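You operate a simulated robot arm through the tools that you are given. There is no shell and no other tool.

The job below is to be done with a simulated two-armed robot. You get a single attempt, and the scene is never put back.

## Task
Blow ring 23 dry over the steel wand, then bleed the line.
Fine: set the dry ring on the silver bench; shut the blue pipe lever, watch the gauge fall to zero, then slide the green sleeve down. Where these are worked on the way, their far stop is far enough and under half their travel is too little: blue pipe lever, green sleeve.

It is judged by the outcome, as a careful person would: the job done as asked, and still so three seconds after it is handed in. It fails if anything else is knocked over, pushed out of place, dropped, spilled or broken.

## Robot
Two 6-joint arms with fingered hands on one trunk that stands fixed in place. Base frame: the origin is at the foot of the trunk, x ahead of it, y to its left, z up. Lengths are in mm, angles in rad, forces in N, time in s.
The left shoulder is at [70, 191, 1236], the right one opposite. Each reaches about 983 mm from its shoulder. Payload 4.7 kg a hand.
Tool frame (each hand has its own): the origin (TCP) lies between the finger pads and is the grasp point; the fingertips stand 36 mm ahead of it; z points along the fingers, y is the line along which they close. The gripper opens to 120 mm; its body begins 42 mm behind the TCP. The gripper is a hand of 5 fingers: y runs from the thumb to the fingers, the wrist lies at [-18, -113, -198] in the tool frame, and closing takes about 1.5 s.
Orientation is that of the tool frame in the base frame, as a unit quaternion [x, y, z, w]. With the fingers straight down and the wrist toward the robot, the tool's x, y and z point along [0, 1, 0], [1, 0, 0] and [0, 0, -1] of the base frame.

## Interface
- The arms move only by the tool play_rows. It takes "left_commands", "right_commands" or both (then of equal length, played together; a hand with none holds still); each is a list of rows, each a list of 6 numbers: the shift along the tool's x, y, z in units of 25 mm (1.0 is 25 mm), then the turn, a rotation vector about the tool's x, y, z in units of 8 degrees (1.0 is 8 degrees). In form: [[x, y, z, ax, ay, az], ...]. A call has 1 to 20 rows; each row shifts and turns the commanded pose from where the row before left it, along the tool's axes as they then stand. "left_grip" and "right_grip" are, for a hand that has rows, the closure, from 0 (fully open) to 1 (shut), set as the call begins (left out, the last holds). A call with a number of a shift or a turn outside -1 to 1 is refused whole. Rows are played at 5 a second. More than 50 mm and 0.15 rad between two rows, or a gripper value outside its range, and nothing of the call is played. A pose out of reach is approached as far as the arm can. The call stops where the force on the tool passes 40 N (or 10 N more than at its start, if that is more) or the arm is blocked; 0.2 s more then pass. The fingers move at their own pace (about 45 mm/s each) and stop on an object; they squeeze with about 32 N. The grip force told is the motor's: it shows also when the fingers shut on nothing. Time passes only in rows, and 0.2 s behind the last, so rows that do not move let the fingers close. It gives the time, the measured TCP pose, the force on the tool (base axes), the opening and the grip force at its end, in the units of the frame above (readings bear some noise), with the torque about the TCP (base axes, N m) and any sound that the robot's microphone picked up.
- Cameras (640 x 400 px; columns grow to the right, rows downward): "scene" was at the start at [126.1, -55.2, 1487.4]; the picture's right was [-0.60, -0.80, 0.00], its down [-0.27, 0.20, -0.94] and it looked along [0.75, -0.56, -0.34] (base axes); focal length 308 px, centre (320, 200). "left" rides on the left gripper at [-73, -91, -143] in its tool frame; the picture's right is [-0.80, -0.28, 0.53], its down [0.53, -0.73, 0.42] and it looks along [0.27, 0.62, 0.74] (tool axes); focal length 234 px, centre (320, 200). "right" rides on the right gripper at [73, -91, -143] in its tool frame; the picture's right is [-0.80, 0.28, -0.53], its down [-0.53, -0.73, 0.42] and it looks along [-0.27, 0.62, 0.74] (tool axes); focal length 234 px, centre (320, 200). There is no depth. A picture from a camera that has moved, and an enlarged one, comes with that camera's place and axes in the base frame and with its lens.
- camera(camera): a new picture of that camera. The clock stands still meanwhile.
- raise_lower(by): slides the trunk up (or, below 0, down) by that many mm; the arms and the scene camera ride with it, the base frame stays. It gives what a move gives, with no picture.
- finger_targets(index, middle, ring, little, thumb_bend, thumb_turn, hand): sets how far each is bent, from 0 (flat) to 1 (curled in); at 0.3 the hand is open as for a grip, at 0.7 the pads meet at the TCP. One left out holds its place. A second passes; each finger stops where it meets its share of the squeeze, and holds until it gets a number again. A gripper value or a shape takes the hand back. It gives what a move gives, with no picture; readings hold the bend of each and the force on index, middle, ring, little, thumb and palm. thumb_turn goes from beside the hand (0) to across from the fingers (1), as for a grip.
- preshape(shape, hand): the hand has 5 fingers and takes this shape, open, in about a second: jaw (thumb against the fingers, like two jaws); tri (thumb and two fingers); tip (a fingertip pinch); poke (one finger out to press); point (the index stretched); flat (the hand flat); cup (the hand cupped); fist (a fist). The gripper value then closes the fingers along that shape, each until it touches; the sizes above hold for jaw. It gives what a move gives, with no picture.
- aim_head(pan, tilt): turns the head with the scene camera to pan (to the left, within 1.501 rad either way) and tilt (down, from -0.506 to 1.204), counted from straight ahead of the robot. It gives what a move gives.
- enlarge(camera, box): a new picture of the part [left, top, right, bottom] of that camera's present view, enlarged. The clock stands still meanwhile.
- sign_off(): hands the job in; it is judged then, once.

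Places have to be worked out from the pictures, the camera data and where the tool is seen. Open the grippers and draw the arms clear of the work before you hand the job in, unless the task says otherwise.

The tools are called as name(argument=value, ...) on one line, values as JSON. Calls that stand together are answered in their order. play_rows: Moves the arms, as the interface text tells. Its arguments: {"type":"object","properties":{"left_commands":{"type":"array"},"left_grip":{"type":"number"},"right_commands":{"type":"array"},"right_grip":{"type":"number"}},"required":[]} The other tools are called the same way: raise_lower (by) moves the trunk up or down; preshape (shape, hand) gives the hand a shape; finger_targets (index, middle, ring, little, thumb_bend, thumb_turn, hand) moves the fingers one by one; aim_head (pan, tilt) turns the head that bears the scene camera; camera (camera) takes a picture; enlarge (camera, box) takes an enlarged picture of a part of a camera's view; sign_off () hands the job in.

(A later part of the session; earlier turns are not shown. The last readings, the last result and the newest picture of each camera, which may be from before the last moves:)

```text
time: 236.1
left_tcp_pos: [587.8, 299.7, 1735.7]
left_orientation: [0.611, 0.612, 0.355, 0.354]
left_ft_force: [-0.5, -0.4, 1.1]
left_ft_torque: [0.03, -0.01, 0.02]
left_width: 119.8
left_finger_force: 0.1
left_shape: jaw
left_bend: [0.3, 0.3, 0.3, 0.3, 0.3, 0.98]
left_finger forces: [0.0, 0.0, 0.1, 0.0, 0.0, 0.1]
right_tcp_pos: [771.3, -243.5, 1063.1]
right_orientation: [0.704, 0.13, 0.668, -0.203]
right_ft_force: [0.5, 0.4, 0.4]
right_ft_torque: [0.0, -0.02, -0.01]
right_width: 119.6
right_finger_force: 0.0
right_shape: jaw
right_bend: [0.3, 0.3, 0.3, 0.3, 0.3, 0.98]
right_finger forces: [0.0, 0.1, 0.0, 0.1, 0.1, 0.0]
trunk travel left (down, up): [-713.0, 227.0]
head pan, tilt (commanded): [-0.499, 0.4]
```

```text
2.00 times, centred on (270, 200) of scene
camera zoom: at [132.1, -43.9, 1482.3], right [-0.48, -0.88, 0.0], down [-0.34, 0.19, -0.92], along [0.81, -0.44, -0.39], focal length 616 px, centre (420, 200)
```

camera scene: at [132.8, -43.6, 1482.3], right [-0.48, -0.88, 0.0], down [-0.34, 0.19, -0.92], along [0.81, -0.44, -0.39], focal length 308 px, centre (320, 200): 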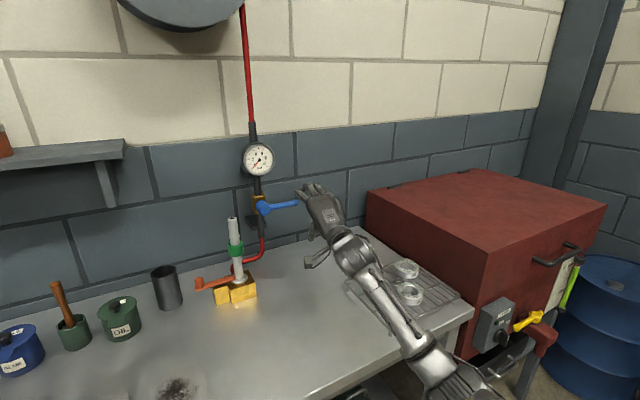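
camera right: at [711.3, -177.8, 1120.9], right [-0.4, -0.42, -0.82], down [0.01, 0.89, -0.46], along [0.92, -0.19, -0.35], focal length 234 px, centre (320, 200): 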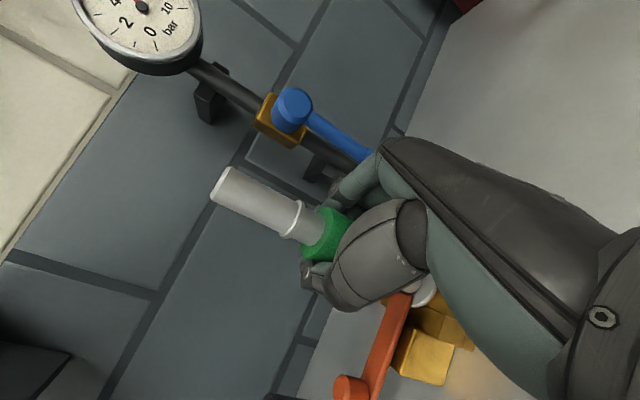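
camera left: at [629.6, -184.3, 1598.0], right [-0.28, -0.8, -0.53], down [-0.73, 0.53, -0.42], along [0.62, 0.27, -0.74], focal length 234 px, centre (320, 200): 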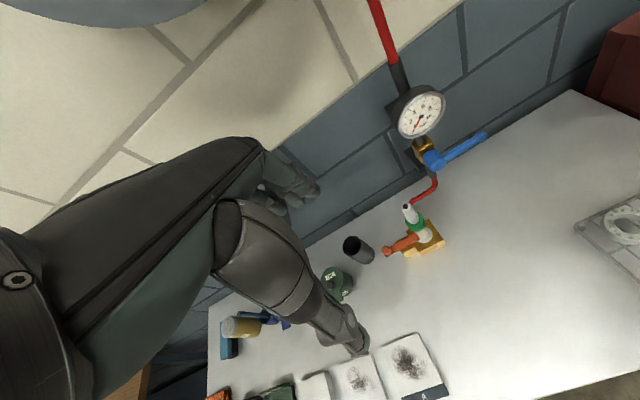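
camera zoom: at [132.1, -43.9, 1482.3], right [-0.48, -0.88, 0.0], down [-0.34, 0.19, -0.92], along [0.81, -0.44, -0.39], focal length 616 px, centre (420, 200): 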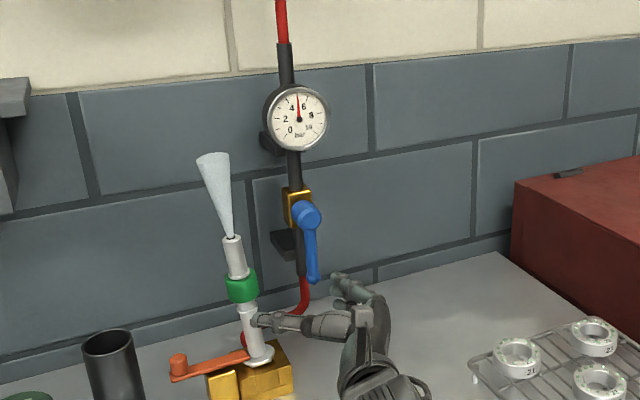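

The sleeve stays up and the jet keeps blowing at about 5.3 bar. Now for ring 23: I lift the right hand back and up, then roll it back toward the palm-down attitude.

play_rows(right_commands=[[0.9, 0.41, -0.65, 0, 0, 0], [0.9, 0.41, -0.65, 0, 0, 0], [0.9, 0.41, -0.65, 0, 0, 0], [0.9, 0.41, -0.65, 0, 0, 0], [0.9, 0.41, -0.65, 0, 0, 0], [0.9, 0.41, -0.65, 0, 0, 0], [0.9, 0.41, -0.65, 0, 0, 0], [0.9, 0.41, -0.65, 0, 0, 0]])

play_rows(right_commands=[[0, 0, 0, -0.064, -0.408, -0.8], [0, 0, 0, -0.064, -0.408, -0.8], [0, 0, 0, -0.064, -0.408, -0.8], [0, 0, 0, -0.064, -0.408, -0.8], [0, 0, 0, -0.064, -0.408, -0.8], [0, 0, 0, -0.064, -0.408, -0.8], [0, 0, 0, -0.064, -0.408, -0.8], [0, 0, 0, -0.064, -0.408, -0.8], [0, 0, 0, -0.064, -0.408, -0.8], [0, 0, 0, -0.064, -0.408, -0.8], [0, 0, 0, -0.064, -0.408, -0.8], [0, 0, 0, -0.064, -0.408, -0.8], [0, 0, 0, -0.032, -0.204, -0.4]])

```text
time: 237.9
left_tcp_pos: [588.8, 299.5, 1736.2]
left_orientation: [0.611, 0.613, 0.355, 0.353]
left_ft_force: [-1.3, 0.6, 0.1]
left_ft_torque: [0.03, -0.01, 0.03]
left_width: 119.7
left_finger_force: 0.1
left_shape: jaw
left_bend: [0.3, 0.3, 0.3, 0.3, 0.3, 0.98]
left_finger forces: [0.0, 0.0, 0.1, 0.0, 0.0, 0.0]
right_tcp_pos: [703.3, -393.3, 1234.9]
right_orientation: [0.704, 0.13, 0.668, -0.204]
right_ft_force: [-0.8, -0.2, -1.4]
right_ft_torque: [0.0, -0.03, 0.0]
right_width: 119.7
right_finger_force: 0.1
right_shape: jaw
right_bend: [0.3, 0.3, 0.3, 0.3, 0.3, 0.98]
right_finger forces: [0.0, 0.0, 0.0, 0.1, 0.0, 0.0]
trunk travel left (down, up): [-713.0, 227.0]
head pan, tilt (commanded): [-0.499, 0.4]
```

```text
time: 240.7
left_tcp_pos: [589.1, 301.2, 1735.5]
left_orientation: [0.611, 0.613, 0.356, 0.354]
left_ft_force: [-1.0, 0.6, -0.4]
left_ft_torque: [0.01, -0.01, -0.01]
left_width: 119.8
left_finger_force: 0.0
left_shape: jaw
left_bend: [0.3, 0.3, 0.3, 0.3, 0.3, 0.98]
left_finger forces: [0.0, 0.0, 0.0, 0.0, 0.0, 0.0]
right_tcp_pos: [706.8, -391.5, 1234.4]
right_orientation: [0.64, 0.566, 0.38, 0.354]
right_ft_force: [0.2, 0.0, -0.4]
right_ft_torque: [-0.05, -0.02, 0.0]
right_width: 119.8
right_finger_force: 0.0
right_shape: jaw
right_bend: [0.3, 0.3, 0.3, 0.3, 0.3, 0.98]
right_finger forces: [0.0, 0.1, 0.0, 0.0, 0.1, 0.0]
trunk travel left (down, up): [-713.0, 227.0]
head pan, tilt (commanded): [-0.499, 0.4]
```

No limits. For fingers-down work the wrist needs the shoulders higher, so I lower the left arm relative to the trunk and then raise the trunk by 220 mm.

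play_rows(left_commands=[[0, -0.78, 0.45, 0, 0, 0], [0, -0.78, 0.45, 0, 0, 0], [0, -0.78, 0.45, 0, 0, 0], [0, -0.78, 0.45, 0, 0, 0], [0, -0.78, 0.45, 0, 0, 0], [0, -0.78, 0.45, 0, 0, 0], [0, -0.78, 0.45, 0, 0, 0], [0, -0.78, 0.45, 0, 0, 0]])

raise_lower(by=220)

aim_head(pan=-0.65, tilt=0.6)

camera(camera="scene")

```text
time: 242.5
left_tcp_pos: [590.2, 301.5, 1556.1]
left_orientation: [0.61, 0.614, 0.355, 0.354]
left_ft_force: [-0.1, 0.5, 0.3]
left_ft_torque: [0.05, -0.01, -0.04]
left_width: 119.6
left_finger_force: 0.0
left_shape: jaw
left_bend: [0.3, 0.3, 0.3, 0.3, 0.3, 0.98]
left_finger forces: [0.0, 0.0, 0.1, 0.0, 0.0, 0.0]
right_tcp_pos: [707.8, -390.5, 1235.5]
right_orientation: [0.64, 0.566, 0.381, 0.353]
right_ft_force: [0.6, -0.5, -0.2]
right_ft_torque: [0.02, 0.0, -0.03]
right_width: 119.6
right_finger_force: 0.1
right_shape: jaw
right_bend: [0.3, 0.3, 0.3, 0.3, 0.3, 0.98]
right_finger forces: [0.0, 0.0, 0.0, 0.0, 0.1, 0.1]
trunk travel left (down, up): [-713.0, 227.0]
head pan, tilt (commanded): [-0.499, 0.4]
```

```text
time: 244.8
left_tcp_pos: [588.1, 301.4, 1775.4]
left_orientation: [0.611, 0.613, 0.355, 0.354]
left_ft_force: [0.1, 0.1, -1.4]
left_ft_torque: [0.01, -0.01, 0.01]
left_width: 119.5
left_finger_force: 0.0
left_shape: jaw
left_bend: [0.3, 0.3, 0.3, 0.3, 0.3, 0.98]
left_finger forces: [0.1, 0.1, 0.0, 0.1, 0.1, 0.1]
right_tcp_pos: [707.5, -391.1, 1454.9]
right_orientation: [0.64, 0.566, 0.381, 0.353]
right_ft_force: [-0.4, -0.2, -0.6]
right_ft_torque: [-0.02, 0.0, 0.01]
right_width: 119.7
right_finger_force: 0.2
right_shape: jaw
right_bend: [0.3, 0.3, 0.3, 0.3, 0.3, 0.98]
right_finger forces: [0.1, 0.1, 0.0, 0.0, 0.1, 0.1]
trunk travel left (down, up): [-933.0, 7.0]
head pan, tilt (commanded): [-0.499, 0.4]
```

```text
time: 245.5
left_tcp_pos: [587.8, 300.9, 1775.5]
left_orientation: [0.611, 0.612, 0.356, 0.354]
left_ft_force: [0.7, -0.5, 1.0]
left_ft_torque: [0.01, -0.02, 0.01]
left_width: 119.5
left_finger_force: 0.0
left_shape: jaw
left_bend: [0.3, 0.3, 0.3, 0.3, 0.3, 0.98]
left_finger forces: [0.0, 0.1, 0.1, 0.0, 0.0, 0.1]
right_tcp_pos: [706.8, -391.1, 1455.7]
right_orientation: [0.641, 0.565, 0.381, 0.354]
right_ft_force: [0.0, -0.3, -1.5]
right_ft_torque: [0.02, -0.02, -0.01]
right_width: 119.7
right_finger_force: 0.1
right_shape: jaw
right_bend: [0.3, 0.3, 0.3, 0.3, 0.3, 0.98]
right_finger forces: [0.0, 0.0, 0.0, 0.1, 0.0, 0.1]
trunk travel left (down, up): [-933.0, 7.0]
head pan, tilt (commanded): [-0.649, 0.6]
```

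```text
taken
camera scene: at [122.1, -52.6, 1684.0], right [-0.6, -0.8, 0.0], down [-0.45, 0.34, -0.83], along [0.66, -0.5, -0.56], focal length 308 px, centre (320, 200)
```

scene: 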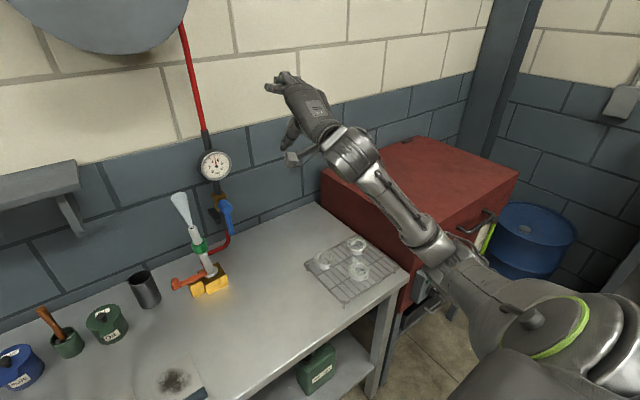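

Clear view from above. I lower the hand to about z 1125 over the bench and then turn the fingers straight down.

play_rows(right_commands=[[-0.369, -0.814, 0.414, 0, 0, 0], [-0.369, -0.814, 0.414, 0, 0, 0], [-0.369, -0.814, 0.414, 0, 0, 0], [-0.369, -0.814, 0.414, 0, 0, 0], [-0.369, -0.814, 0.414, 0, 0, 0], [-0.369, -0.814, 0.414, 0, 0, 0], [-0.369, -0.814, 0.414, 0, 0, 0], [-0.369, -0.814, 0.414, 0, 0, 0], [-0.369, -0.814, 0.414, 0, 0, 0], [-0.369, -0.814, 0.414, 0, 0, 0], [-0.369, -0.814, 0.414, 0, 0, 0], [-0.369, -0.814, 0.414, 0, 0, 0], [-0.369, -0.814, 0.414, 0, 0, 0], [-0.369, -0.814, 0.414, 0, 0, 0]])

play_rows(right_commands=[[0, 0, 0, 0.87, -0.031, -0.0875], [0, 0, 0, 0.87, -0.031, -0.0875], [0, 0, 0, 0.87, -0.031, -0.0875], [0, 0, 0, 0.87, -0.031, -0.0875], [0, 0, 0, 0.87, -0.031, -0.0875], [0, 0, 0, 0.87, -0.031, -0.0875], [0, 0, 0, 0.87, -0.031, -0.0875], [0, 0, 0, 0.87, -0.031, -0.0875], [0, 0, 0, 0.87, -0.031, -0.0875]])

camera(camera="right")

camera(camera="scene")

```text
time: 248.5
left_tcp_pos: [589.6, 300.6, 1776.8]
left_orientation: [0.612, 0.612, 0.355, 0.354]
left_ft_force: [-0.1, 0.5, 0.6]
left_ft_torque: [0.01, 0.0, 0.0]
left_width: 119.7
left_finger_force: 0.0
left_shape: jaw
left_bend: [0.3, 0.3, 0.3, 0.3, 0.3, 0.98]
left_finger forces: [0.1, 0.0, 0.0, 0.0, 0.0, 0.0]
right_tcp_pos: [695.8, -489.3, 1125.2]
right_orientation: [0.641, 0.566, 0.381, 0.353]
right_ft_force: [-0.1, 0.5, 0.8]
right_ft_torque: [0.01, 0.01, 0.0]
right_width: 119.7
right_finger_force: 0.0
right_shape: jaw
right_bend: [0.3, 0.3, 0.3, 0.3, 0.3, 0.98]
right_finger forces: [0.1, 0.0, 0.0, 0.0, 0.1, 0.0]
trunk travel left (down, up): [-933.0, 7.0]
head pan, tilt (commanded): [-0.649, 0.6]
```

```text
time: 250.5
left_tcp_pos: [590.2, 302.3, 1776.1]
left_orientation: [0.611, 0.613, 0.354, 0.354]
left_ft_force: [0.7, 0.2, 0.4]
left_ft_torque: [0.02, 0.01, -0.05]
left_width: 119.5
left_finger_force: 0.2
left_shape: jaw
left_bend: [0.3, 0.3, 0.3, 0.3, 0.3, 0.98]
left_finger forces: [0.0, 0.1, 0.0, 0.0, 0.0, 0.0]
right_tcp_pos: [696.7, -495.2, 1126.8]
right_orientation: [0.715, 0.699, 0.026, 0.021]
right_ft_force: [-0.1, 0.4, -0.3]
right_ft_torque: [0.02, 0.0, -0.02]
right_width: 120.4
right_finger_force: 0.1
right_shape: jaw
right_bend: [0.3, 0.3, 0.3, 0.3, 0.3, 0.98]
right_finger forces: [0.1, 0.1, 0.1, 0.1, 0.0, 0.1]
right hand out of reach, approached as far as the arm can: row 1
trunk travel left (down, up): [-933.0, 7.0]
head pan, tilt (commanded): [-0.649, 0.6]
```

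```text
taken
camera right: at [597.8, -419.8, 1265.1], right [0.23, -0.81, 0.54], down [-0.71, -0.51, -0.48], along [0.66, -0.28, -0.7], focal length 234 px, centre (320, 200)
```

right: 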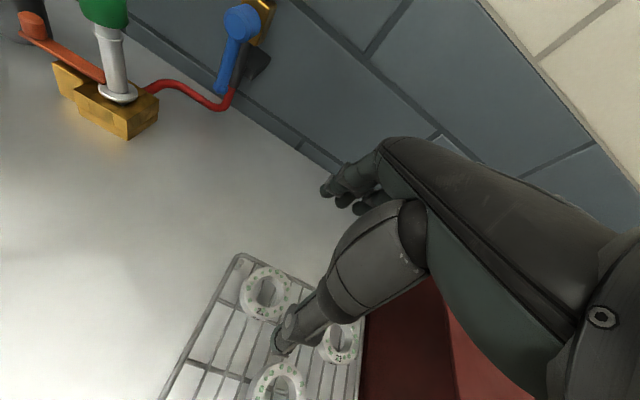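

```text
taken
camera scene: at [123.1, -52.2, 1683.9], right [-0.6, -0.8, 0.0], down [-0.45, 0.34, -0.82], along [0.66, -0.5, -0.57], focal length 308 px, centre (320, 200)
```

scene: 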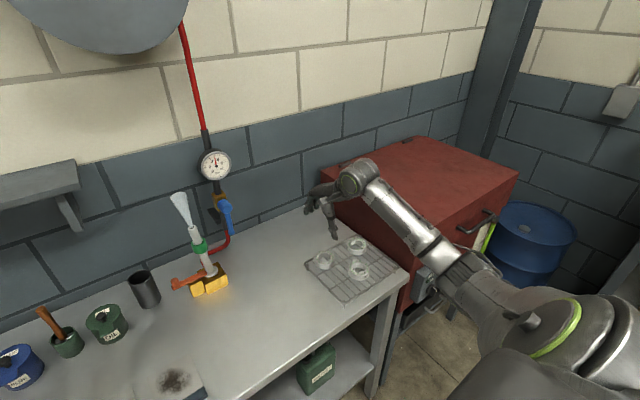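

Fingers are almost vertical. I zoom on the rings from both cameras to locate ring 23 precisely.

enlarge(camera="scene", box=[290, 220, 410, 310])

enlarge(camera="right", box=[160, 240, 380, 400])

```text
4.44 times, centred on (350, 265) of scene
camera zoom: at [123.1, -52.2, 1683.9], right [-0.6, -0.8, 0.0], down [-0.45, 0.34, -0.82], along [0.66, -0.5, -0.57], focal length 1369 px, centre (187, -89)
```

zoom: 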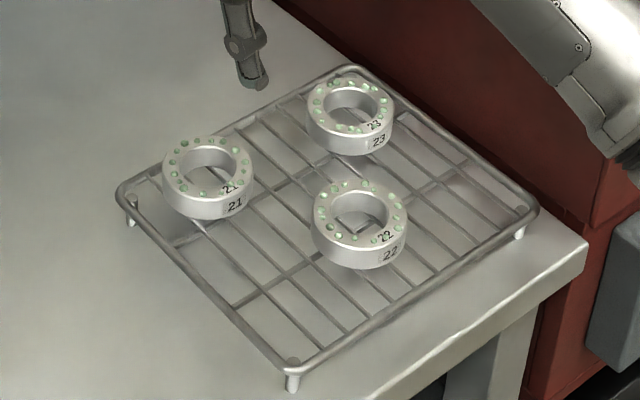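

```text
2.50 times, centred on (270, 320) of right
camera zoom: at [597.8, -419.8, 1265.1], right [0.23, -0.81, 0.54], down [-0.71, -0.51, -0.48], along [0.66, -0.28, -0.7], focal length 585 px, centre (445, -100)
```

zoom: 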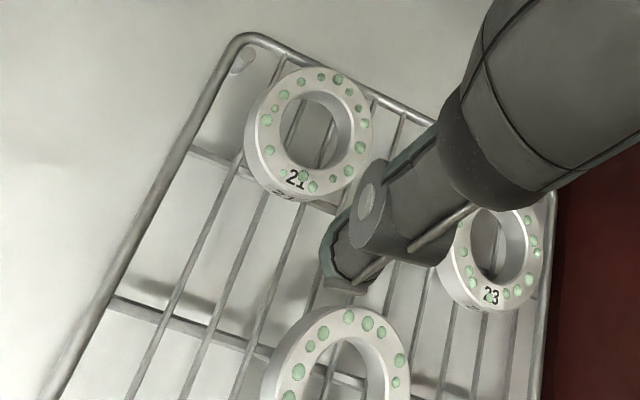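

Combining several views, ring 23's top centre is near (687, -650, 939), with rings 21 and 22 at (703, -520) and (600, -576). I level the fingers and move above ring 23 at a safe height.

play_rows(right_commands=[[-0.886, -0.057, 0, 0.07, 0, 0], [-0.886, -0.057, 0, 0.07, 0, 0], [-0.886, -0.057, 0, 0.07, 0, 0], [-0.886, -0.057, 0, 0.07, 0, 0], [-0.886, -0.057, 0, 0.07, 0, 0], [-0.886, -0.057, 0, 0.07, 0, 0], [-0.886, -0.057, 0, 0.07, 0, 0]])

camera(camera="right")

enlarge(camera="scene", box=[290, 160, 430, 310])

```text
time: 252.1
left_tcp_pos: [589.0, 300.2, 1777.4]
left_orientation: [0.611, 0.612, 0.355, 0.354]
left_ft_force: [0.4, -0.2, -0.4]
left_ft_torque: [0.0, 0.02, 0.0]
left_width: 119.7
left_finger_force: 0.0
left_shape: jaw
left_bend: [0.3, 0.3, 0.3, 0.3, 0.3, 0.98]
left_finger forces: [0.0, 0.1, 0.0, 0.0, 0.0, 0.0]
right_tcp_pos: [685.3, -650.9, 1125.5]
right_orientation: [0.715, 0.699, 0.002, -0.002]
right_ft_force: [0.2, 0.2, -0.6]
right_ft_torque: [0.02, 0.03, -0.04]
right_width: 119.9
right_finger_force: 0.1
right_shape: jaw
right_bend: [0.3, 0.3, 0.3, 0.3, 0.3, 0.98]
right_finger forces: [0.0, 0.0, 0.0, 0.0, 0.0, 0.0]
trunk travel left (down, up): [-933.0, 7.0]
head pan, tilt (commanded): [-0.649, 0.6]
```

```text
taken
camera right: at [594.3, -576.2, 1269.8], right [0.26, -0.81, 0.52], down [-0.74, -0.51, -0.43], along [0.62, -0.27, -0.74], focal length 234 px, centre (320, 200)
```

right: 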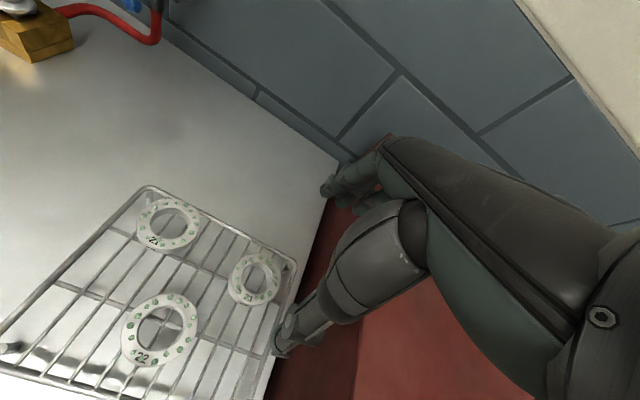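

```text
2.67 times, centred on (360, 235) of scene
camera zoom: at [122.0, -53.3, 1683.9], right [-0.6, -0.8, 0.0], down [-0.45, 0.34, -0.82], along [0.66, -0.5, -0.57], focal length 821 px, centre (213, 107)
```

zoom: 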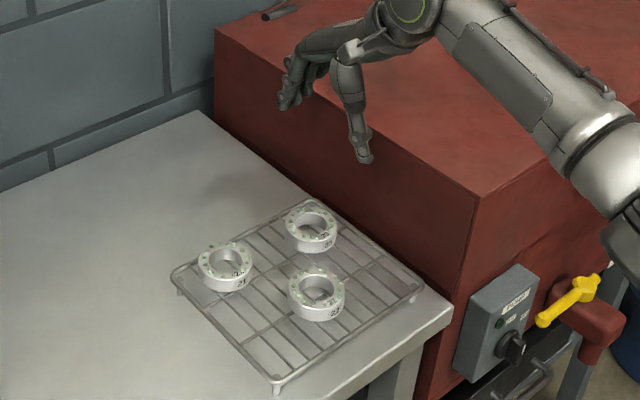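

The TCP line falls about 7 mm short of ring 23's centre, so I aim for (691, -648). The oven's left face is at about y -735, leaving room. I descend partway and check.

play_rows(right_commands=[[0.05, 0.12, 0.9, 0, 0, 0], [0.05, 0.12, 0.9, 0, 0, 0], [0, 0, 0.9, 0, 0, 0], [0, 0, 0.9, 0, 0, 0], [0, 0, 0.9, 0, 0, 0]])

camera(camera="right")

enlarge(camera="scene", box=[290, 180, 430, 310])

```text
time: 253.3
left_tcp_pos: [589.8, 301.0, 1776.8]
left_orientation: [0.611, 0.613, 0.355, 0.354]
left_ft_force: [-0.4, 1.1, 0.5]
left_ft_torque: [-0.01, -0.02, -0.02]
left_width: 119.5
left_finger_force: 0.1
left_shape: jaw
left_bend: [0.3, 0.3, 0.3, 0.3, 0.3, 0.98]
left_finger forces: [0.0, 0.0, 0.1, 0.0, 0.0, 0.1]
right_tcp_pos: [688.7, -644.6, 1013.7]
right_orientation: [0.716, 0.698, 0.003, -0.002]
right_ft_force: [0.7, -0.7, 0.0]
right_ft_torque: [0.0, 0.03, 0.0]
right_width: 120.2
right_finger_force: 0.0
right_shape: jaw
right_bend: [0.3, 0.3, 0.3, 0.3, 0.3, 0.98]
right_finger forces: [0.0, 0.0, 0.0, 0.0, 0.1, 0.0]
trunk travel left (down, up): [-933.0, 7.0]
head pan, tilt (commanded): [-0.649, 0.6]
```

```text
taken
camera right: at [598.4, -570.9, 1158.6], right [0.26, -0.81, 0.52], down [-0.74, -0.51, -0.43], along [0.62, -0.27, -0.74], focal length 234 px, centre (320, 200)
```

right: 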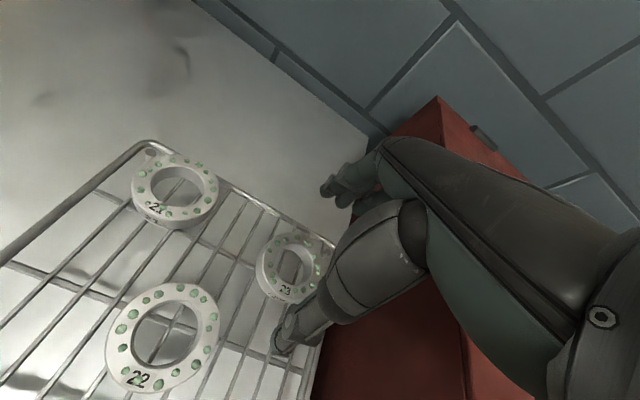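

```text
3.08 times, centred on (360, 245) of scene
camera zoom: at [122.6, -53.0, 1683.9], right [-0.6, -0.8, 0.0], down [-0.45, 0.34, -0.82], along [0.66, -0.5, -0.57], focal length 948 px, centre (197, 62)
```

zoom: 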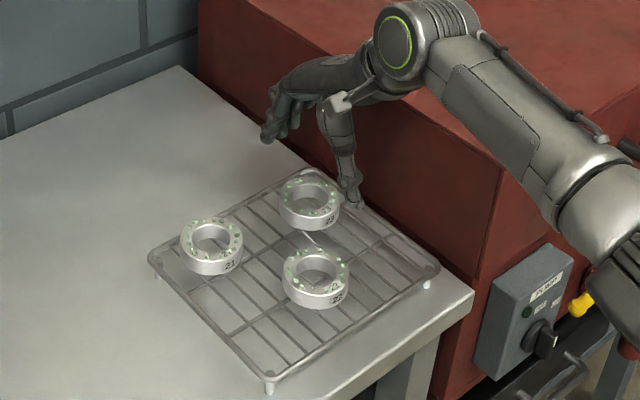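

The hand is centred over ring 23 with thumb on the near side. I descend to TCP z ≈ 957 so the fingertips straddle the ring just above the rack.

play_rows(right_commands=[[-0.03, -0.04, 0.7, 0, 0, 0], [-0.03, 0, 0.7, 0, 0, 0], [0, 0, 0.5, 0, 0, 0], [0, 0, 0.35, 0, 0, 0]])

camera(camera="right")

enlarge(camera="scene", box=[300, 200, 400, 290])

```text
time: 254.3
left_tcp_pos: [589.8, 300.8, 1776.4]
left_orientation: [0.61, 0.613, 0.356, 0.355]
left_ft_force: [0.6, 0.5, -0.1]
left_ft_torque: [-0.01, 0.01, -0.01]
left_width: 119.8
left_finger_force: 0.0
left_shape: jaw
left_bend: [0.3, 0.3, 0.3, 0.3, 0.3, 0.98]
left_finger forces: [0.1, 0.1, 0.1, 0.0, 0.0, 0.0]
right_tcp_pos: [690.2, -646.5, 959.4]
right_orientation: [0.715, 0.699, 0.003, -0.002]
right_ft_force: [0.2, -0.4, 0.6]
right_ft_torque: [0.02, -0.05, 0.0]
right_width: 119.7
right_finger_force: 0.0
right_shape: jaw
right_bend: [0.3, 0.3, 0.3, 0.3, 0.3, 0.98]
right_finger forces: [0.1, 0.1, 0.0, 0.0, 0.0, 0.1]
trunk travel left (down, up): [-933.0, 7.0]
head pan, tilt (commanded): [-0.649, 0.6]
```

```text
taken
camera right: at [599.3, -572.0, 1103.7], right [0.26, -0.81, 0.52], down [-0.74, -0.51, -0.43], along [0.62, -0.27, -0.74], focal length 234 px, centre (320, 200)
```

right: 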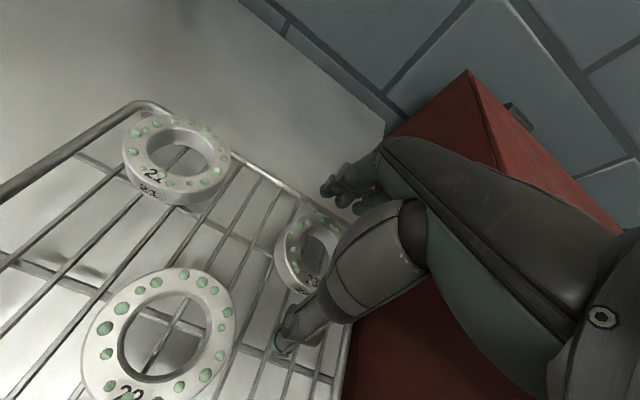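

```text
4.44 times, centred on (350, 245) of scene
camera zoom: at [122.0, -52.6, 1684.0], right [-0.6, -0.8, 0.0], down [-0.45, 0.34, -0.82], along [0.66, -0.5, -0.57], focal length 1369 px, centre (187, 0)
```

zoom: 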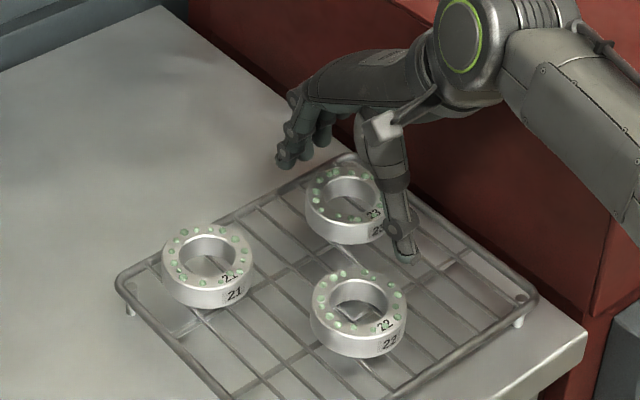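

The thumb tip is near rack level but the open fingertips stand higher; they curl down as they close. I lower 8 mm more and close slowly to a partial width first.

play_rows(right_commands=[[0, 0, 0.32, 0, 0, 0], [0, 0, 0, 0, 0, 0], [0, 0, 0, 0, 0, 0], [0, 0, 0, 0, 0, 0]], right_grip=0.33)

enlarge(camera="scene", box=[300, 200, 400, 290])

camera(camera="right")

```text
time: 255.3
left_tcp_pos: [587.1, 301.6, 1775.2]
left_orientation: [0.611, 0.613, 0.355, 0.355]
left_ft_force: [0.6, -0.3, -0.2]
left_ft_torque: [0.0, -0.03, 0.01]
left_width: 119.8
left_finger_force: 0.1
left_shape: jaw
left_bend: [0.3, 0.3, 0.3, 0.3, 0.3, 0.98]
left_finger forces: [0.0, 0.0, 0.0, 0.0, 0.1, 0.0]
right_tcp_pos: [690.6, -646.5, 950.8]
right_orientation: [0.715, 0.699, 0.004, -0.002]
right_ft_force: [1.6, -0.3, 5.8]
right_ft_torque: [-0.1, -0.35, 0.05]
right_width: 81.9
right_finger_force: 0.1
right_shape: jaw
right_bend: [0.27, 0.37, 0.35, 0.35, 0.62, 0.99]
right_finger forces: [0.1, 5.3, 0.1, 0.0, 0.1, 0.1]
trunk travel left (down, up): [-933.0, 7.0]
head pan, tilt (commanded): [-0.649, 0.6]
```

```text
4.44 times, centred on (350, 245) of scene
camera zoom: at [121.4, -51.9, 1684.1], right [-0.6, -0.8, 0.0], down [-0.45, 0.34, -0.83], along [0.66, -0.5, -0.56], focal length 1369 px, centre (187, 0)
```

zoom: 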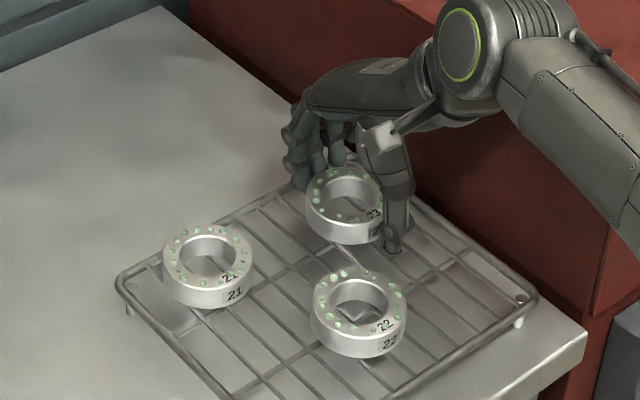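

```text
taken
camera right: at [599.1, -572.4, 1095.6], right [0.26, -0.81, 0.52], down [-0.74, -0.51, -0.43], along [0.62, -0.28, -0.74], focal length 234 px, centre (320, 200)
```

right: 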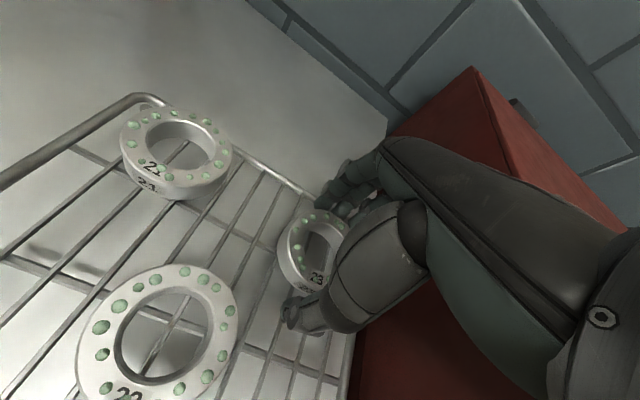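

The middle finger is resting on the rack's far rail: only about 19 mm separates ring 23 from that rail. I'll first open and lift, then use the low thumb tip inside the ring's hole to slide ring 23 about 28 mm toward me on the rack, making finger room.

play_rows(right_commands=[[0, 0, -0.5, 0, 0, 0], [0, 0, -0.9, 0, 0, 0], [0, 0, -0.9, 0, 0, 0], [0, 0, 0, 0, 0, 0]], right_grip=0)

play_rows(right_commands=[[0, 0.8, 0, 0, 0, 0], [0, 0.8, 0, 0, 0, 0], [0, 0.8, 0, 0, 0, 0]])

enlarge(camera="scene", box=[300, 180, 400, 290])

camera(camera="right")

```text
time: 256.3
left_tcp_pos: [590.8, 300.8, 1776.0]
left_orientation: [0.611, 0.613, 0.355, 0.354]
left_ft_force: [-1.0, 0.9, 0.2]
left_ft_torque: [-0.01, 0.05, 0.02]
left_width: 119.8
left_finger_force: 0.0
left_shape: jaw
left_bend: [0.3, 0.3, 0.3, 0.3, 0.3, 0.98]
left_finger forces: [0.0, 0.0, 0.0, 0.0, 0.1, 0.1]
right_tcp_pos: [688.9, -648.8, 1008.2]
right_orientation: [0.715, 0.699, 0.004, -0.002]
right_ft_force: [0.3, -0.3, 0.2]
right_ft_torque: [0.0, -0.04, 0.0]
right_width: 119.6
right_finger_force: 0.1
right_shape: jaw
right_bend: [0.3, 0.3, 0.3, 0.3, 0.3, 0.98]
right_finger forces: [0.1, 0.0, 0.0, 0.0, 0.0, 0.1]
trunk travel left (down, up): [-933.0, 7.0]
head pan, tilt (commanded): [-0.649, 0.6]
```

```text
time: 257.1
left_tcp_pos: [589.9, 300.5, 1776.2]
left_orientation: [0.612, 0.612, 0.354, 0.355]
left_ft_force: [1.1, 0.1, -0.7]
left_ft_torque: [-0.01, -0.02, 0.02]
left_width: 119.5
left_finger_force: 0.0
left_shape: jaw
left_bend: [0.3, 0.3, 0.3, 0.3, 0.3, 0.98]
left_finger forces: [0.0, 0.1, 0.1, 0.0, 0.1, 0.0]
right_tcp_pos: [750.7, -648.1, 1007.8]
right_orientation: [0.716, 0.698, 0.002, -0.002]
right_ft_force: [-0.1, 0.4, -1.2]
right_ft_torque: [0.01, 0.0, -0.01]
right_width: 119.9
right_finger_force: 0.0
right_shape: jaw
right_bend: [0.3, 0.3, 0.3, 0.3, 0.3, 0.98]
right_finger forces: [0.1, 0.0, 0.1, 0.0, 0.1, 0.0]
trunk travel left (down, up): [-933.0, 7.0]
head pan, tilt (commanded): [-0.649, 0.6]
```

```text
3.64 times, centred on (350, 235) of scene
camera zoom: at [123.1, -52.0, 1683.9], right [-0.6, -0.8, 0.0], down [-0.45, 0.34, -0.82], along [0.66, -0.5, -0.57], focal length 1120 px, centre (211, 73)
```

zoom: 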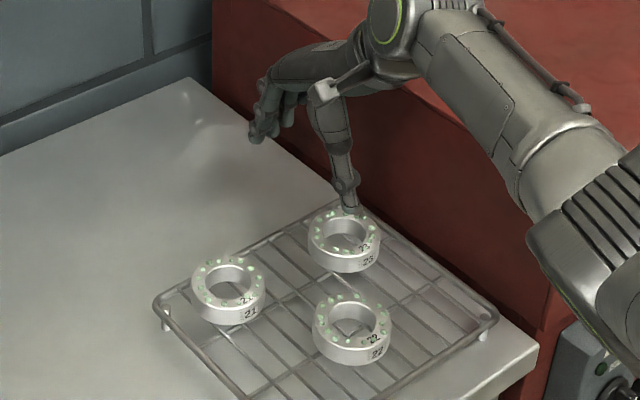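

```text
taken
camera right: at [661.0, -573.2, 1151.4], right [0.26, -0.81, 0.52], down [-0.74, -0.51, -0.43], along [0.61, -0.28, -0.74], focal length 234 px, centre (320, 200)
```

right: 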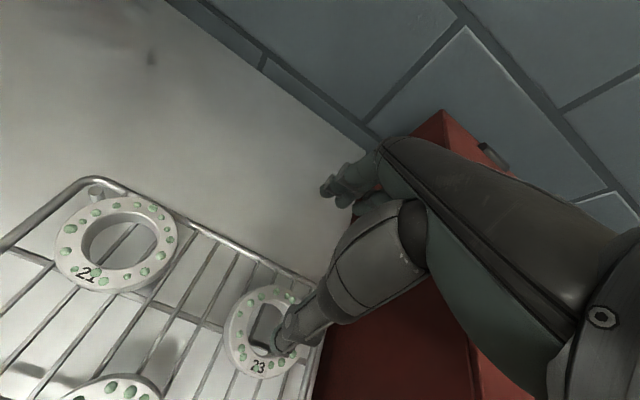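

The thumb tip hangs over ring 23's hole. I lower it about 13 mm into the hole, watching for contact.

play_rows(right_commands=[[0.12, 0, 0.7, 0, 0, 0], [0, 0, 0.6, 0, 0, 0], [0, 0, 0.5, 0, 0, 0]])

enlarge(camera="scene", box=[300, 180, 400, 290])

enlarge(camera="right", box=[180, 250, 380, 400])

```text
time: 257.9
left_tcp_pos: [587.4, 302.9, 1777.4]
left_orientation: [0.611, 0.613, 0.354, 0.355]
left_ft_force: [0.4, 0.2, -0.8]
left_ft_torque: [-0.05, 0.01, -0.04]
left_width: 120.0
left_finger_force: 0.1
left_shape: jaw
left_bend: [0.3, 0.3, 0.3, 0.3, 0.3, 0.98]
left_finger forces: [0.0, 0.0, 0.1, 0.1, 0.0, 0.0]
right_tcp_pos: [750.8, -643.1, 966.6]
right_orientation: [0.714, 0.7, 0.005, 0.001]
right_ft_force: [4.1, -0.5, 11.4]
right_ft_torque: [0.02, 0.79, 0.09]
right_width: 119.9
right_finger_force: 0.0
right_shape: jaw
right_bend: [0.3, 0.3, 0.3, 0.3, 0.29, 0.98]
right_finger forces: [0.0, 0.0, 0.1, 0.1, 13.0, 0.0]
trunk travel left (down, up): [-933.0, 7.0]
head pan, tilt (commanded): [-0.649, 0.6]
```

```text
3.64 times, centred on (350, 235) of scene
camera zoom: at [120.6, -50.2, 1684.5], right [-0.6, -0.8, 0.0], down [-0.45, 0.34, -0.83], along [0.66, -0.5, -0.56], focal length 1120 px, centre (211, 73)
```

zoom: 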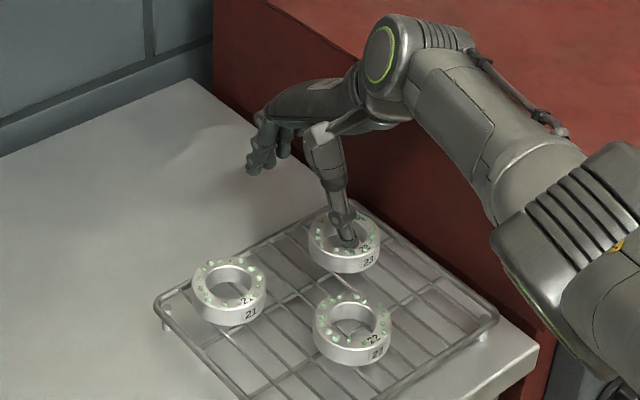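

```text
2.67 times, centred on (280, 325) of right
camera zoom: at [659.1, -569.2, 1111.5], right [0.26, -0.81, 0.52], down [-0.74, -0.51, -0.43], along [0.62, -0.28, -0.73], focal length 624 px, centre (427, -133)
```

zoom: 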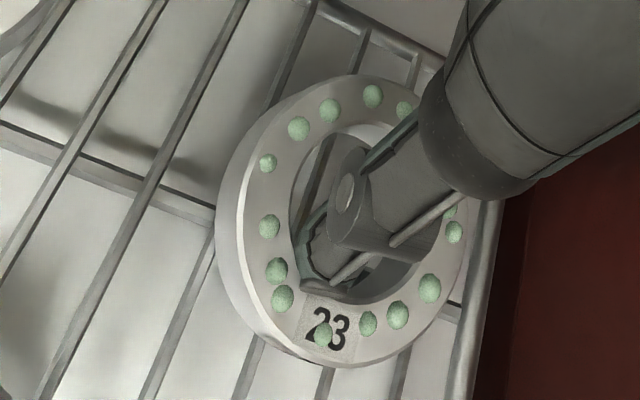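

The thumb is inside the hole and just touches a wire underneath. I raise 4 mm and drag the ring toward me about 28 mm.

play_rows(right_commands=[[0, 0, -0.28, 0, 0, 0], [0, -0.35, 0, 0, 0, 0], [0, -0.4, 0, 0, 0, 0], [0, -0.4, 0, 0, 0, 0], [0, -0.4, 0, 0, 0, 0]])

enlarge(camera="scene", box=[300, 180, 400, 290])

```text
time: 259.1
left_tcp_pos: [588.4, 301.2, 1775.8]
left_orientation: [0.611, 0.612, 0.355, 0.354]
left_ft_force: [-0.2, 0.1, -0.1]
left_ft_torque: [0.0, -0.02, 0.0]
left_width: 119.7
left_finger_force: 0.0
left_shape: jaw
left_bend: [0.3, 0.3, 0.3, 0.3, 0.3, 0.98]
left_finger forces: [0.0, 0.1, 0.0, 0.0, 0.0, 0.0]
right_tcp_pos: [710.3, -642.7, 968.9]
right_orientation: [0.716, 0.698, 0.003, -0.002]
right_ft_force: [2.2, 0.1, 1.7]
right_ft_torque: [0.0, 0.01, 0.01]
right_width: 117.2
right_finger_force: 0.1
right_shape: jaw
right_bend: [0.3, 0.3, 0.3, 0.3, 0.31, 0.98]
right_finger forces: [0.1, 0.0, 0.0, 0.0, 2.0, 0.1]
trunk travel left (down, up): [-933.0, 7.0]
head pan, tilt (commanded): [-0.649, 0.6]
```

```text
3.64 times, centred on (350, 235) of scene
camera zoom: at [121.1, -52.3, 1684.0], right [-0.6, -0.8, 0.0], down [-0.45, 0.34, -0.83], along [0.66, -0.5, -0.56], focal length 1120 px, centre (211, 73)
```

zoom: 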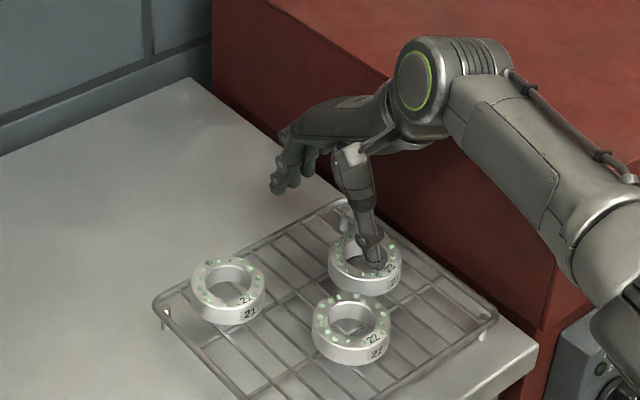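

Ring 23 now sits near (651, -637), clear of the rail and still about 6 mm from ring 22. I lift the thumb out and re-centre the open hand over it.

play_rows(right_commands=[[0, 0.08, 0, 0, 0, 0], [0, 0, -0.8, 0, 0, 0], [0, 0, -0.9, 0, 0, 0], [0.08, -0.85, -0.2, 0, 0, 0], [0.08, -0.85, 0, 0, 0, 0], [0.08, -0.74, 0, 0, 0, 0]])

camera(camera="right")

enlarge(camera="scene", box=[300, 180, 400, 290])

```text
time: 260.5
left_tcp_pos: [588.1, 301.3, 1778.1]
left_orientation: [0.61, 0.613, 0.356, 0.354]
left_ft_force: [-0.2, 0.2, 0.3]
left_ft_torque: [-0.04, -0.02, -0.02]
left_width: 119.8
left_finger_force: 0.0
left_shape: jaw
left_bend: [0.3, 0.3, 0.3, 0.3, 0.3, 0.98]
left_finger forces: [0.0, 0.0, 0.0, 0.0, 0.0, 0.0]
right_tcp_pos: [652.0, -634.0, 1015.7]
right_orientation: [0.715, 0.699, 0.004, -0.002]
right_ft_force: [-0.2, -0.1, -0.3]
right_ft_torque: [0.03, 0.01, 0.0]
right_width: 119.8
right_finger_force: 0.0
right_shape: jaw
right_bend: [0.3, 0.3, 0.3, 0.3, 0.3, 0.98]
right_finger forces: [0.0, 0.0, 0.0, 0.0, 0.0, 0.0]
trunk travel left (down, up): [-933.0, 7.0]
head pan, tilt (commanded): [-0.649, 0.6]
```

```text
taken
camera right: at [561.4, -560.4, 1160.3], right [0.26, -0.81, 0.52], down [-0.74, -0.51, -0.43], along [0.62, -0.27, -0.74], focal length 234 px, centre (320, 200)
```

right: 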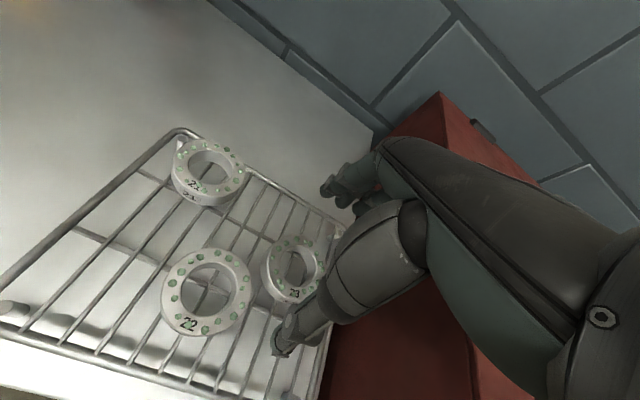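

```text
3.64 times, centred on (350, 235) of scene
camera zoom: at [120.9, -52.7, 1684.1], right [-0.6, -0.8, 0.0], down [-0.45, 0.34, -0.83], along [0.66, -0.5, -0.56], focal length 1120 px, centre (211, 73)
```

zoom: 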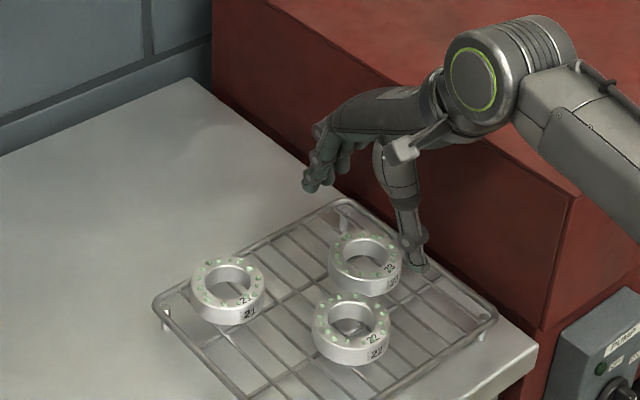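

The ring centre is about 6 mm to the right of the hand axis. I correct that and lower to z ≈ 957.

play_rows(right_commands=[[-0.24, -0.03, 0.6, 0, 0, 0], [0, 0, 0.7, 0, 0, 0], [0, 0, 0.6, 0, 0, 0], [0, 0, 0.45, 0, 0, 0]])

enlarge(camera="right", box=[180, 140, 400, 360])

enlarge(camera="scene", box=[310, 200, 400, 290])

```text
time: 261.5
left_tcp_pos: [588.9, 300.1, 1776.3]
left_orientation: [0.611, 0.612, 0.355, 0.354]
left_ft_force: [0.5, 0.1, -0.2]
left_ft_torque: [0.05, -0.03, -0.02]
left_width: 119.9
left_finger_force: 0.0
left_shape: jaw
left_bend: [0.3, 0.3, 0.3, 0.3, 0.3, 0.98]
left_finger forces: [0.0, 0.0, 0.0, 0.0, 0.0, 0.0]
right_tcp_pos: [650.6, -643.2, 958.3]
right_orientation: [0.715, 0.699, 0.003, -0.002]
right_ft_force: [0.1, -0.5, 0.0]
right_ft_torque: [-0.01, 0.02, 0.02]
right_width: 119.6
right_finger_force: 0.0
right_shape: jaw
right_bend: [0.3, 0.3, 0.3, 0.3, 0.3, 0.98]
right_finger forces: [0.0, 0.0, 0.1, 0.0, 0.1, 0.0]
trunk travel left (down, up): [-933.0, 7.0]
head pan, tilt (commanded): [-0.649, 0.6]
```

```text
1.82 times, centred on (290, 250) of right
camera zoom: at [560.0, -568.2, 1101.7], right [0.26, -0.81, 0.52], down [-0.74, -0.51, -0.43], along [0.62, -0.27, -0.74], focal length 426 px, centre (374, 109)
```

zoom: 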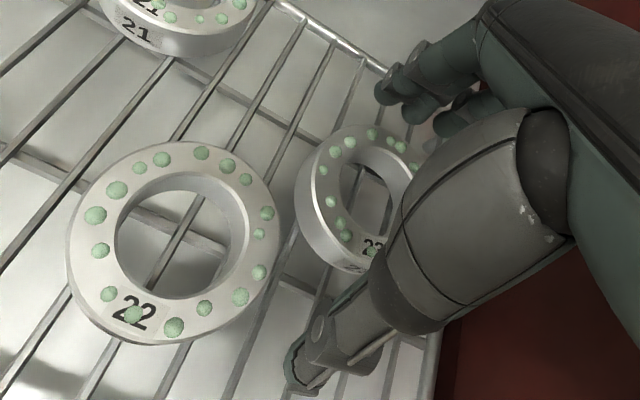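

```text
4.44 times, centred on (355, 245) of scene
camera zoom: at [122.4, -52.9, 1683.9], right [-0.6, -0.8, 0.0], down [-0.45, 0.34, -0.82], along [0.66, -0.5, -0.57], focal length 1369 px, centre (164, 0)
```

zoom: 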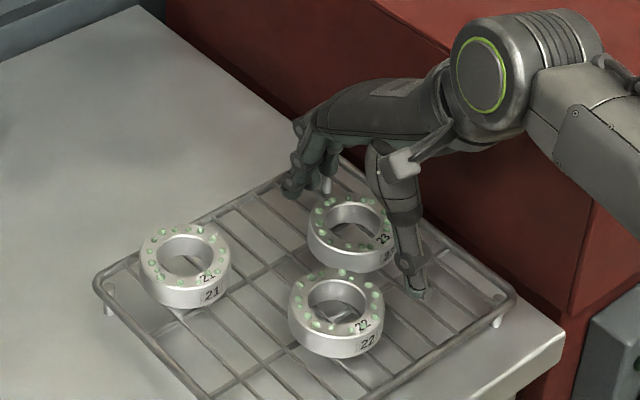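

The hand straddles ring 23 correctly with no rail under the fingers. I lower 5 mm more and close gently on it.

play_rows(right_commands=[[0, 0, 0.2, 0, 0, 0], [0, 0, 0, 0, 0, 0], [0, 0, 0, 0, 0, 0], [0, 0, 0, 0, 0, 0]], right_grip=0.35)

enlarge(camera="scene", box=[310, 200, 400, 290])

```text
time: 262.5
left_tcp_pos: [589.9, 300.9, 1776.1]
left_orientation: [0.611, 0.613, 0.355, 0.354]
left_ft_force: [-0.1, -0.3, -0.3]
left_ft_torque: [-0.03, 0.04, -0.01]
left_width: 119.5
left_finger_force: 0.0
left_shape: jaw
left_bend: [0.3, 0.3, 0.3, 0.3, 0.3, 0.98]
left_finger forces: [0.0, 0.1, 0.1, 0.0, 0.0, 0.1]
right_tcp_pos: [651.2, -642.2, 954.1]
right_orientation: [0.715, 0.699, 0.004, -0.002]
right_ft_force: [0.3, -0.9, -0.6]
right_ft_torque: [-0.03, -0.04, 0.01]
right_width: 79.0
right_finger_force: 0.1
right_shape: jaw
right_bend: [0.27, 0.39, 0.36, 0.36, 0.63, 1.0]
right_finger forces: [0.4, 0.5, 0.0, 0.0, 0.1, 0.0]
trunk travel left (down, up): [-933.0, 7.0]
head pan, tilt (commanded): [-0.649, 0.6]
```

```text
4.44 times, centred on (355, 245) of scene
camera zoom: at [122.1, -52.7, 1684.0], right [-0.6, -0.8, 0.0], down [-0.45, 0.34, -0.82], along [0.66, -0.5, -0.57], focal length 1369 px, centre (164, 0)
```

zoom: 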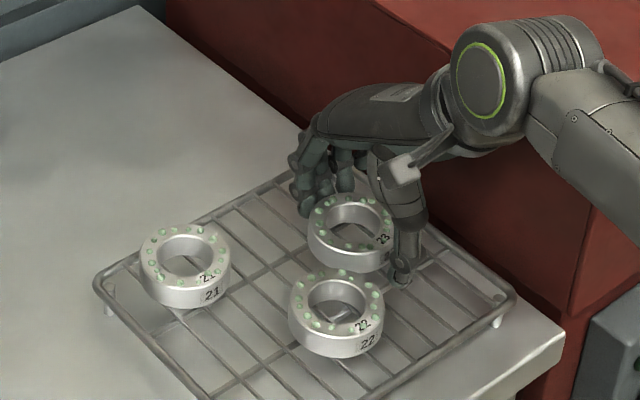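

Contact begins on index and middle fingers. I close the rest of the way to squeeze the ring.

play_rows(right_commands=[[0, 0, 0, 0, 0, 0], [0, 0, 0, 0, 0, 0], [0, 0, 0, 0, 0, 0], [0, 0, 0, 0, 0, 0], [0, 0, 0, 0, 0, 0]], right_grip=0.6)

enlarge(camera="scene", box=[310, 200, 400, 290])

enlarge(camera="right", box=[180, 140, 400, 360])

```text
time: 263.7
left_tcp_pos: [590.1, 300.8, 1776.4]
left_orientation: [0.612, 0.612, 0.354, 0.354]
left_ft_force: [0.1, 0.9, -0.8]
left_ft_torque: [0.04, 0.0, -0.04]
left_width: 120.1
left_finger_force: 0.1
left_shape: jaw
left_bend: [0.3, 0.3, 0.3, 0.3, 0.3, 0.98]
left_finger forces: [0.0, 0.0, 0.1, 0.0, 0.0, 0.1]
right_tcp_pos: [650.7, -642.4, 951.6]
right_orientation: [0.715, 0.699, 0.004, -0.002]
right_ft_force: [-1.3, 0.0, -0.6]
right_ft_torque: [0.0, -0.03, -0.01]
right_width: 60.7
right_finger_force: 31.8
right_shape: jaw
right_bend: [0.74, 0.43, 0.46, 0.43, 0.71, 1.0]
right_finger forces: [15.3, 10.6, 0.0, 0.0, 27.7, 0.1]
trunk travel left (down, up): [-933.0, 7.0]
head pan, tilt (commanded): [-0.649, 0.6]
```

```text
4.44 times, centred on (355, 245) of scene
camera zoom: at [122.1, -53.0, 1683.9], right [-0.6, -0.8, 0.0], down [-0.45, 0.34, -0.82], along [0.66, -0.5, -0.57], focal length 1369 px, centre (164, 0)
```

zoom: 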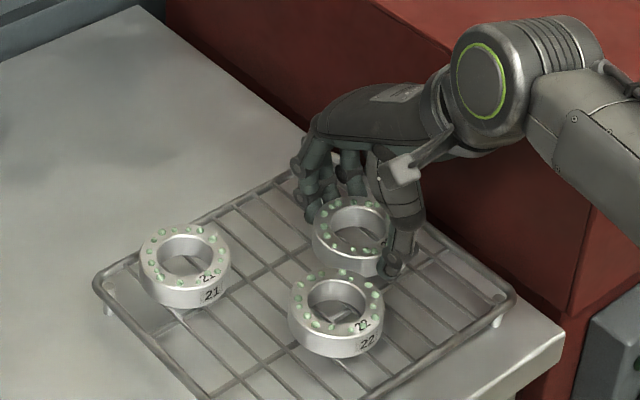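

```text
1.82 times, centred on (290, 250) of right
camera zoom: at [559.2, -568.7, 1096.8], right [0.26, -0.81, 0.52], down [-0.74, -0.51, -0.43], along [0.62, -0.27, -0.74], focal length 426 px, centre (374, 109)
```

zoom: 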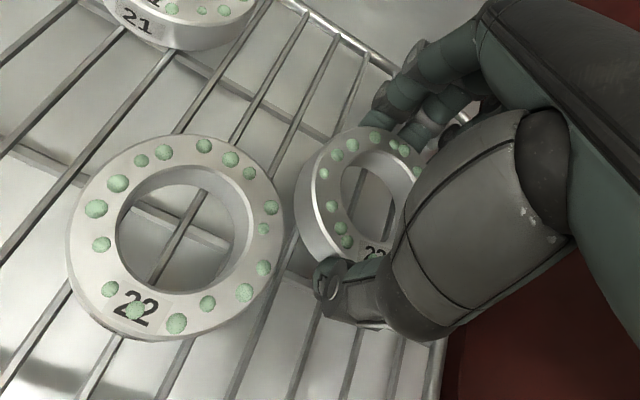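

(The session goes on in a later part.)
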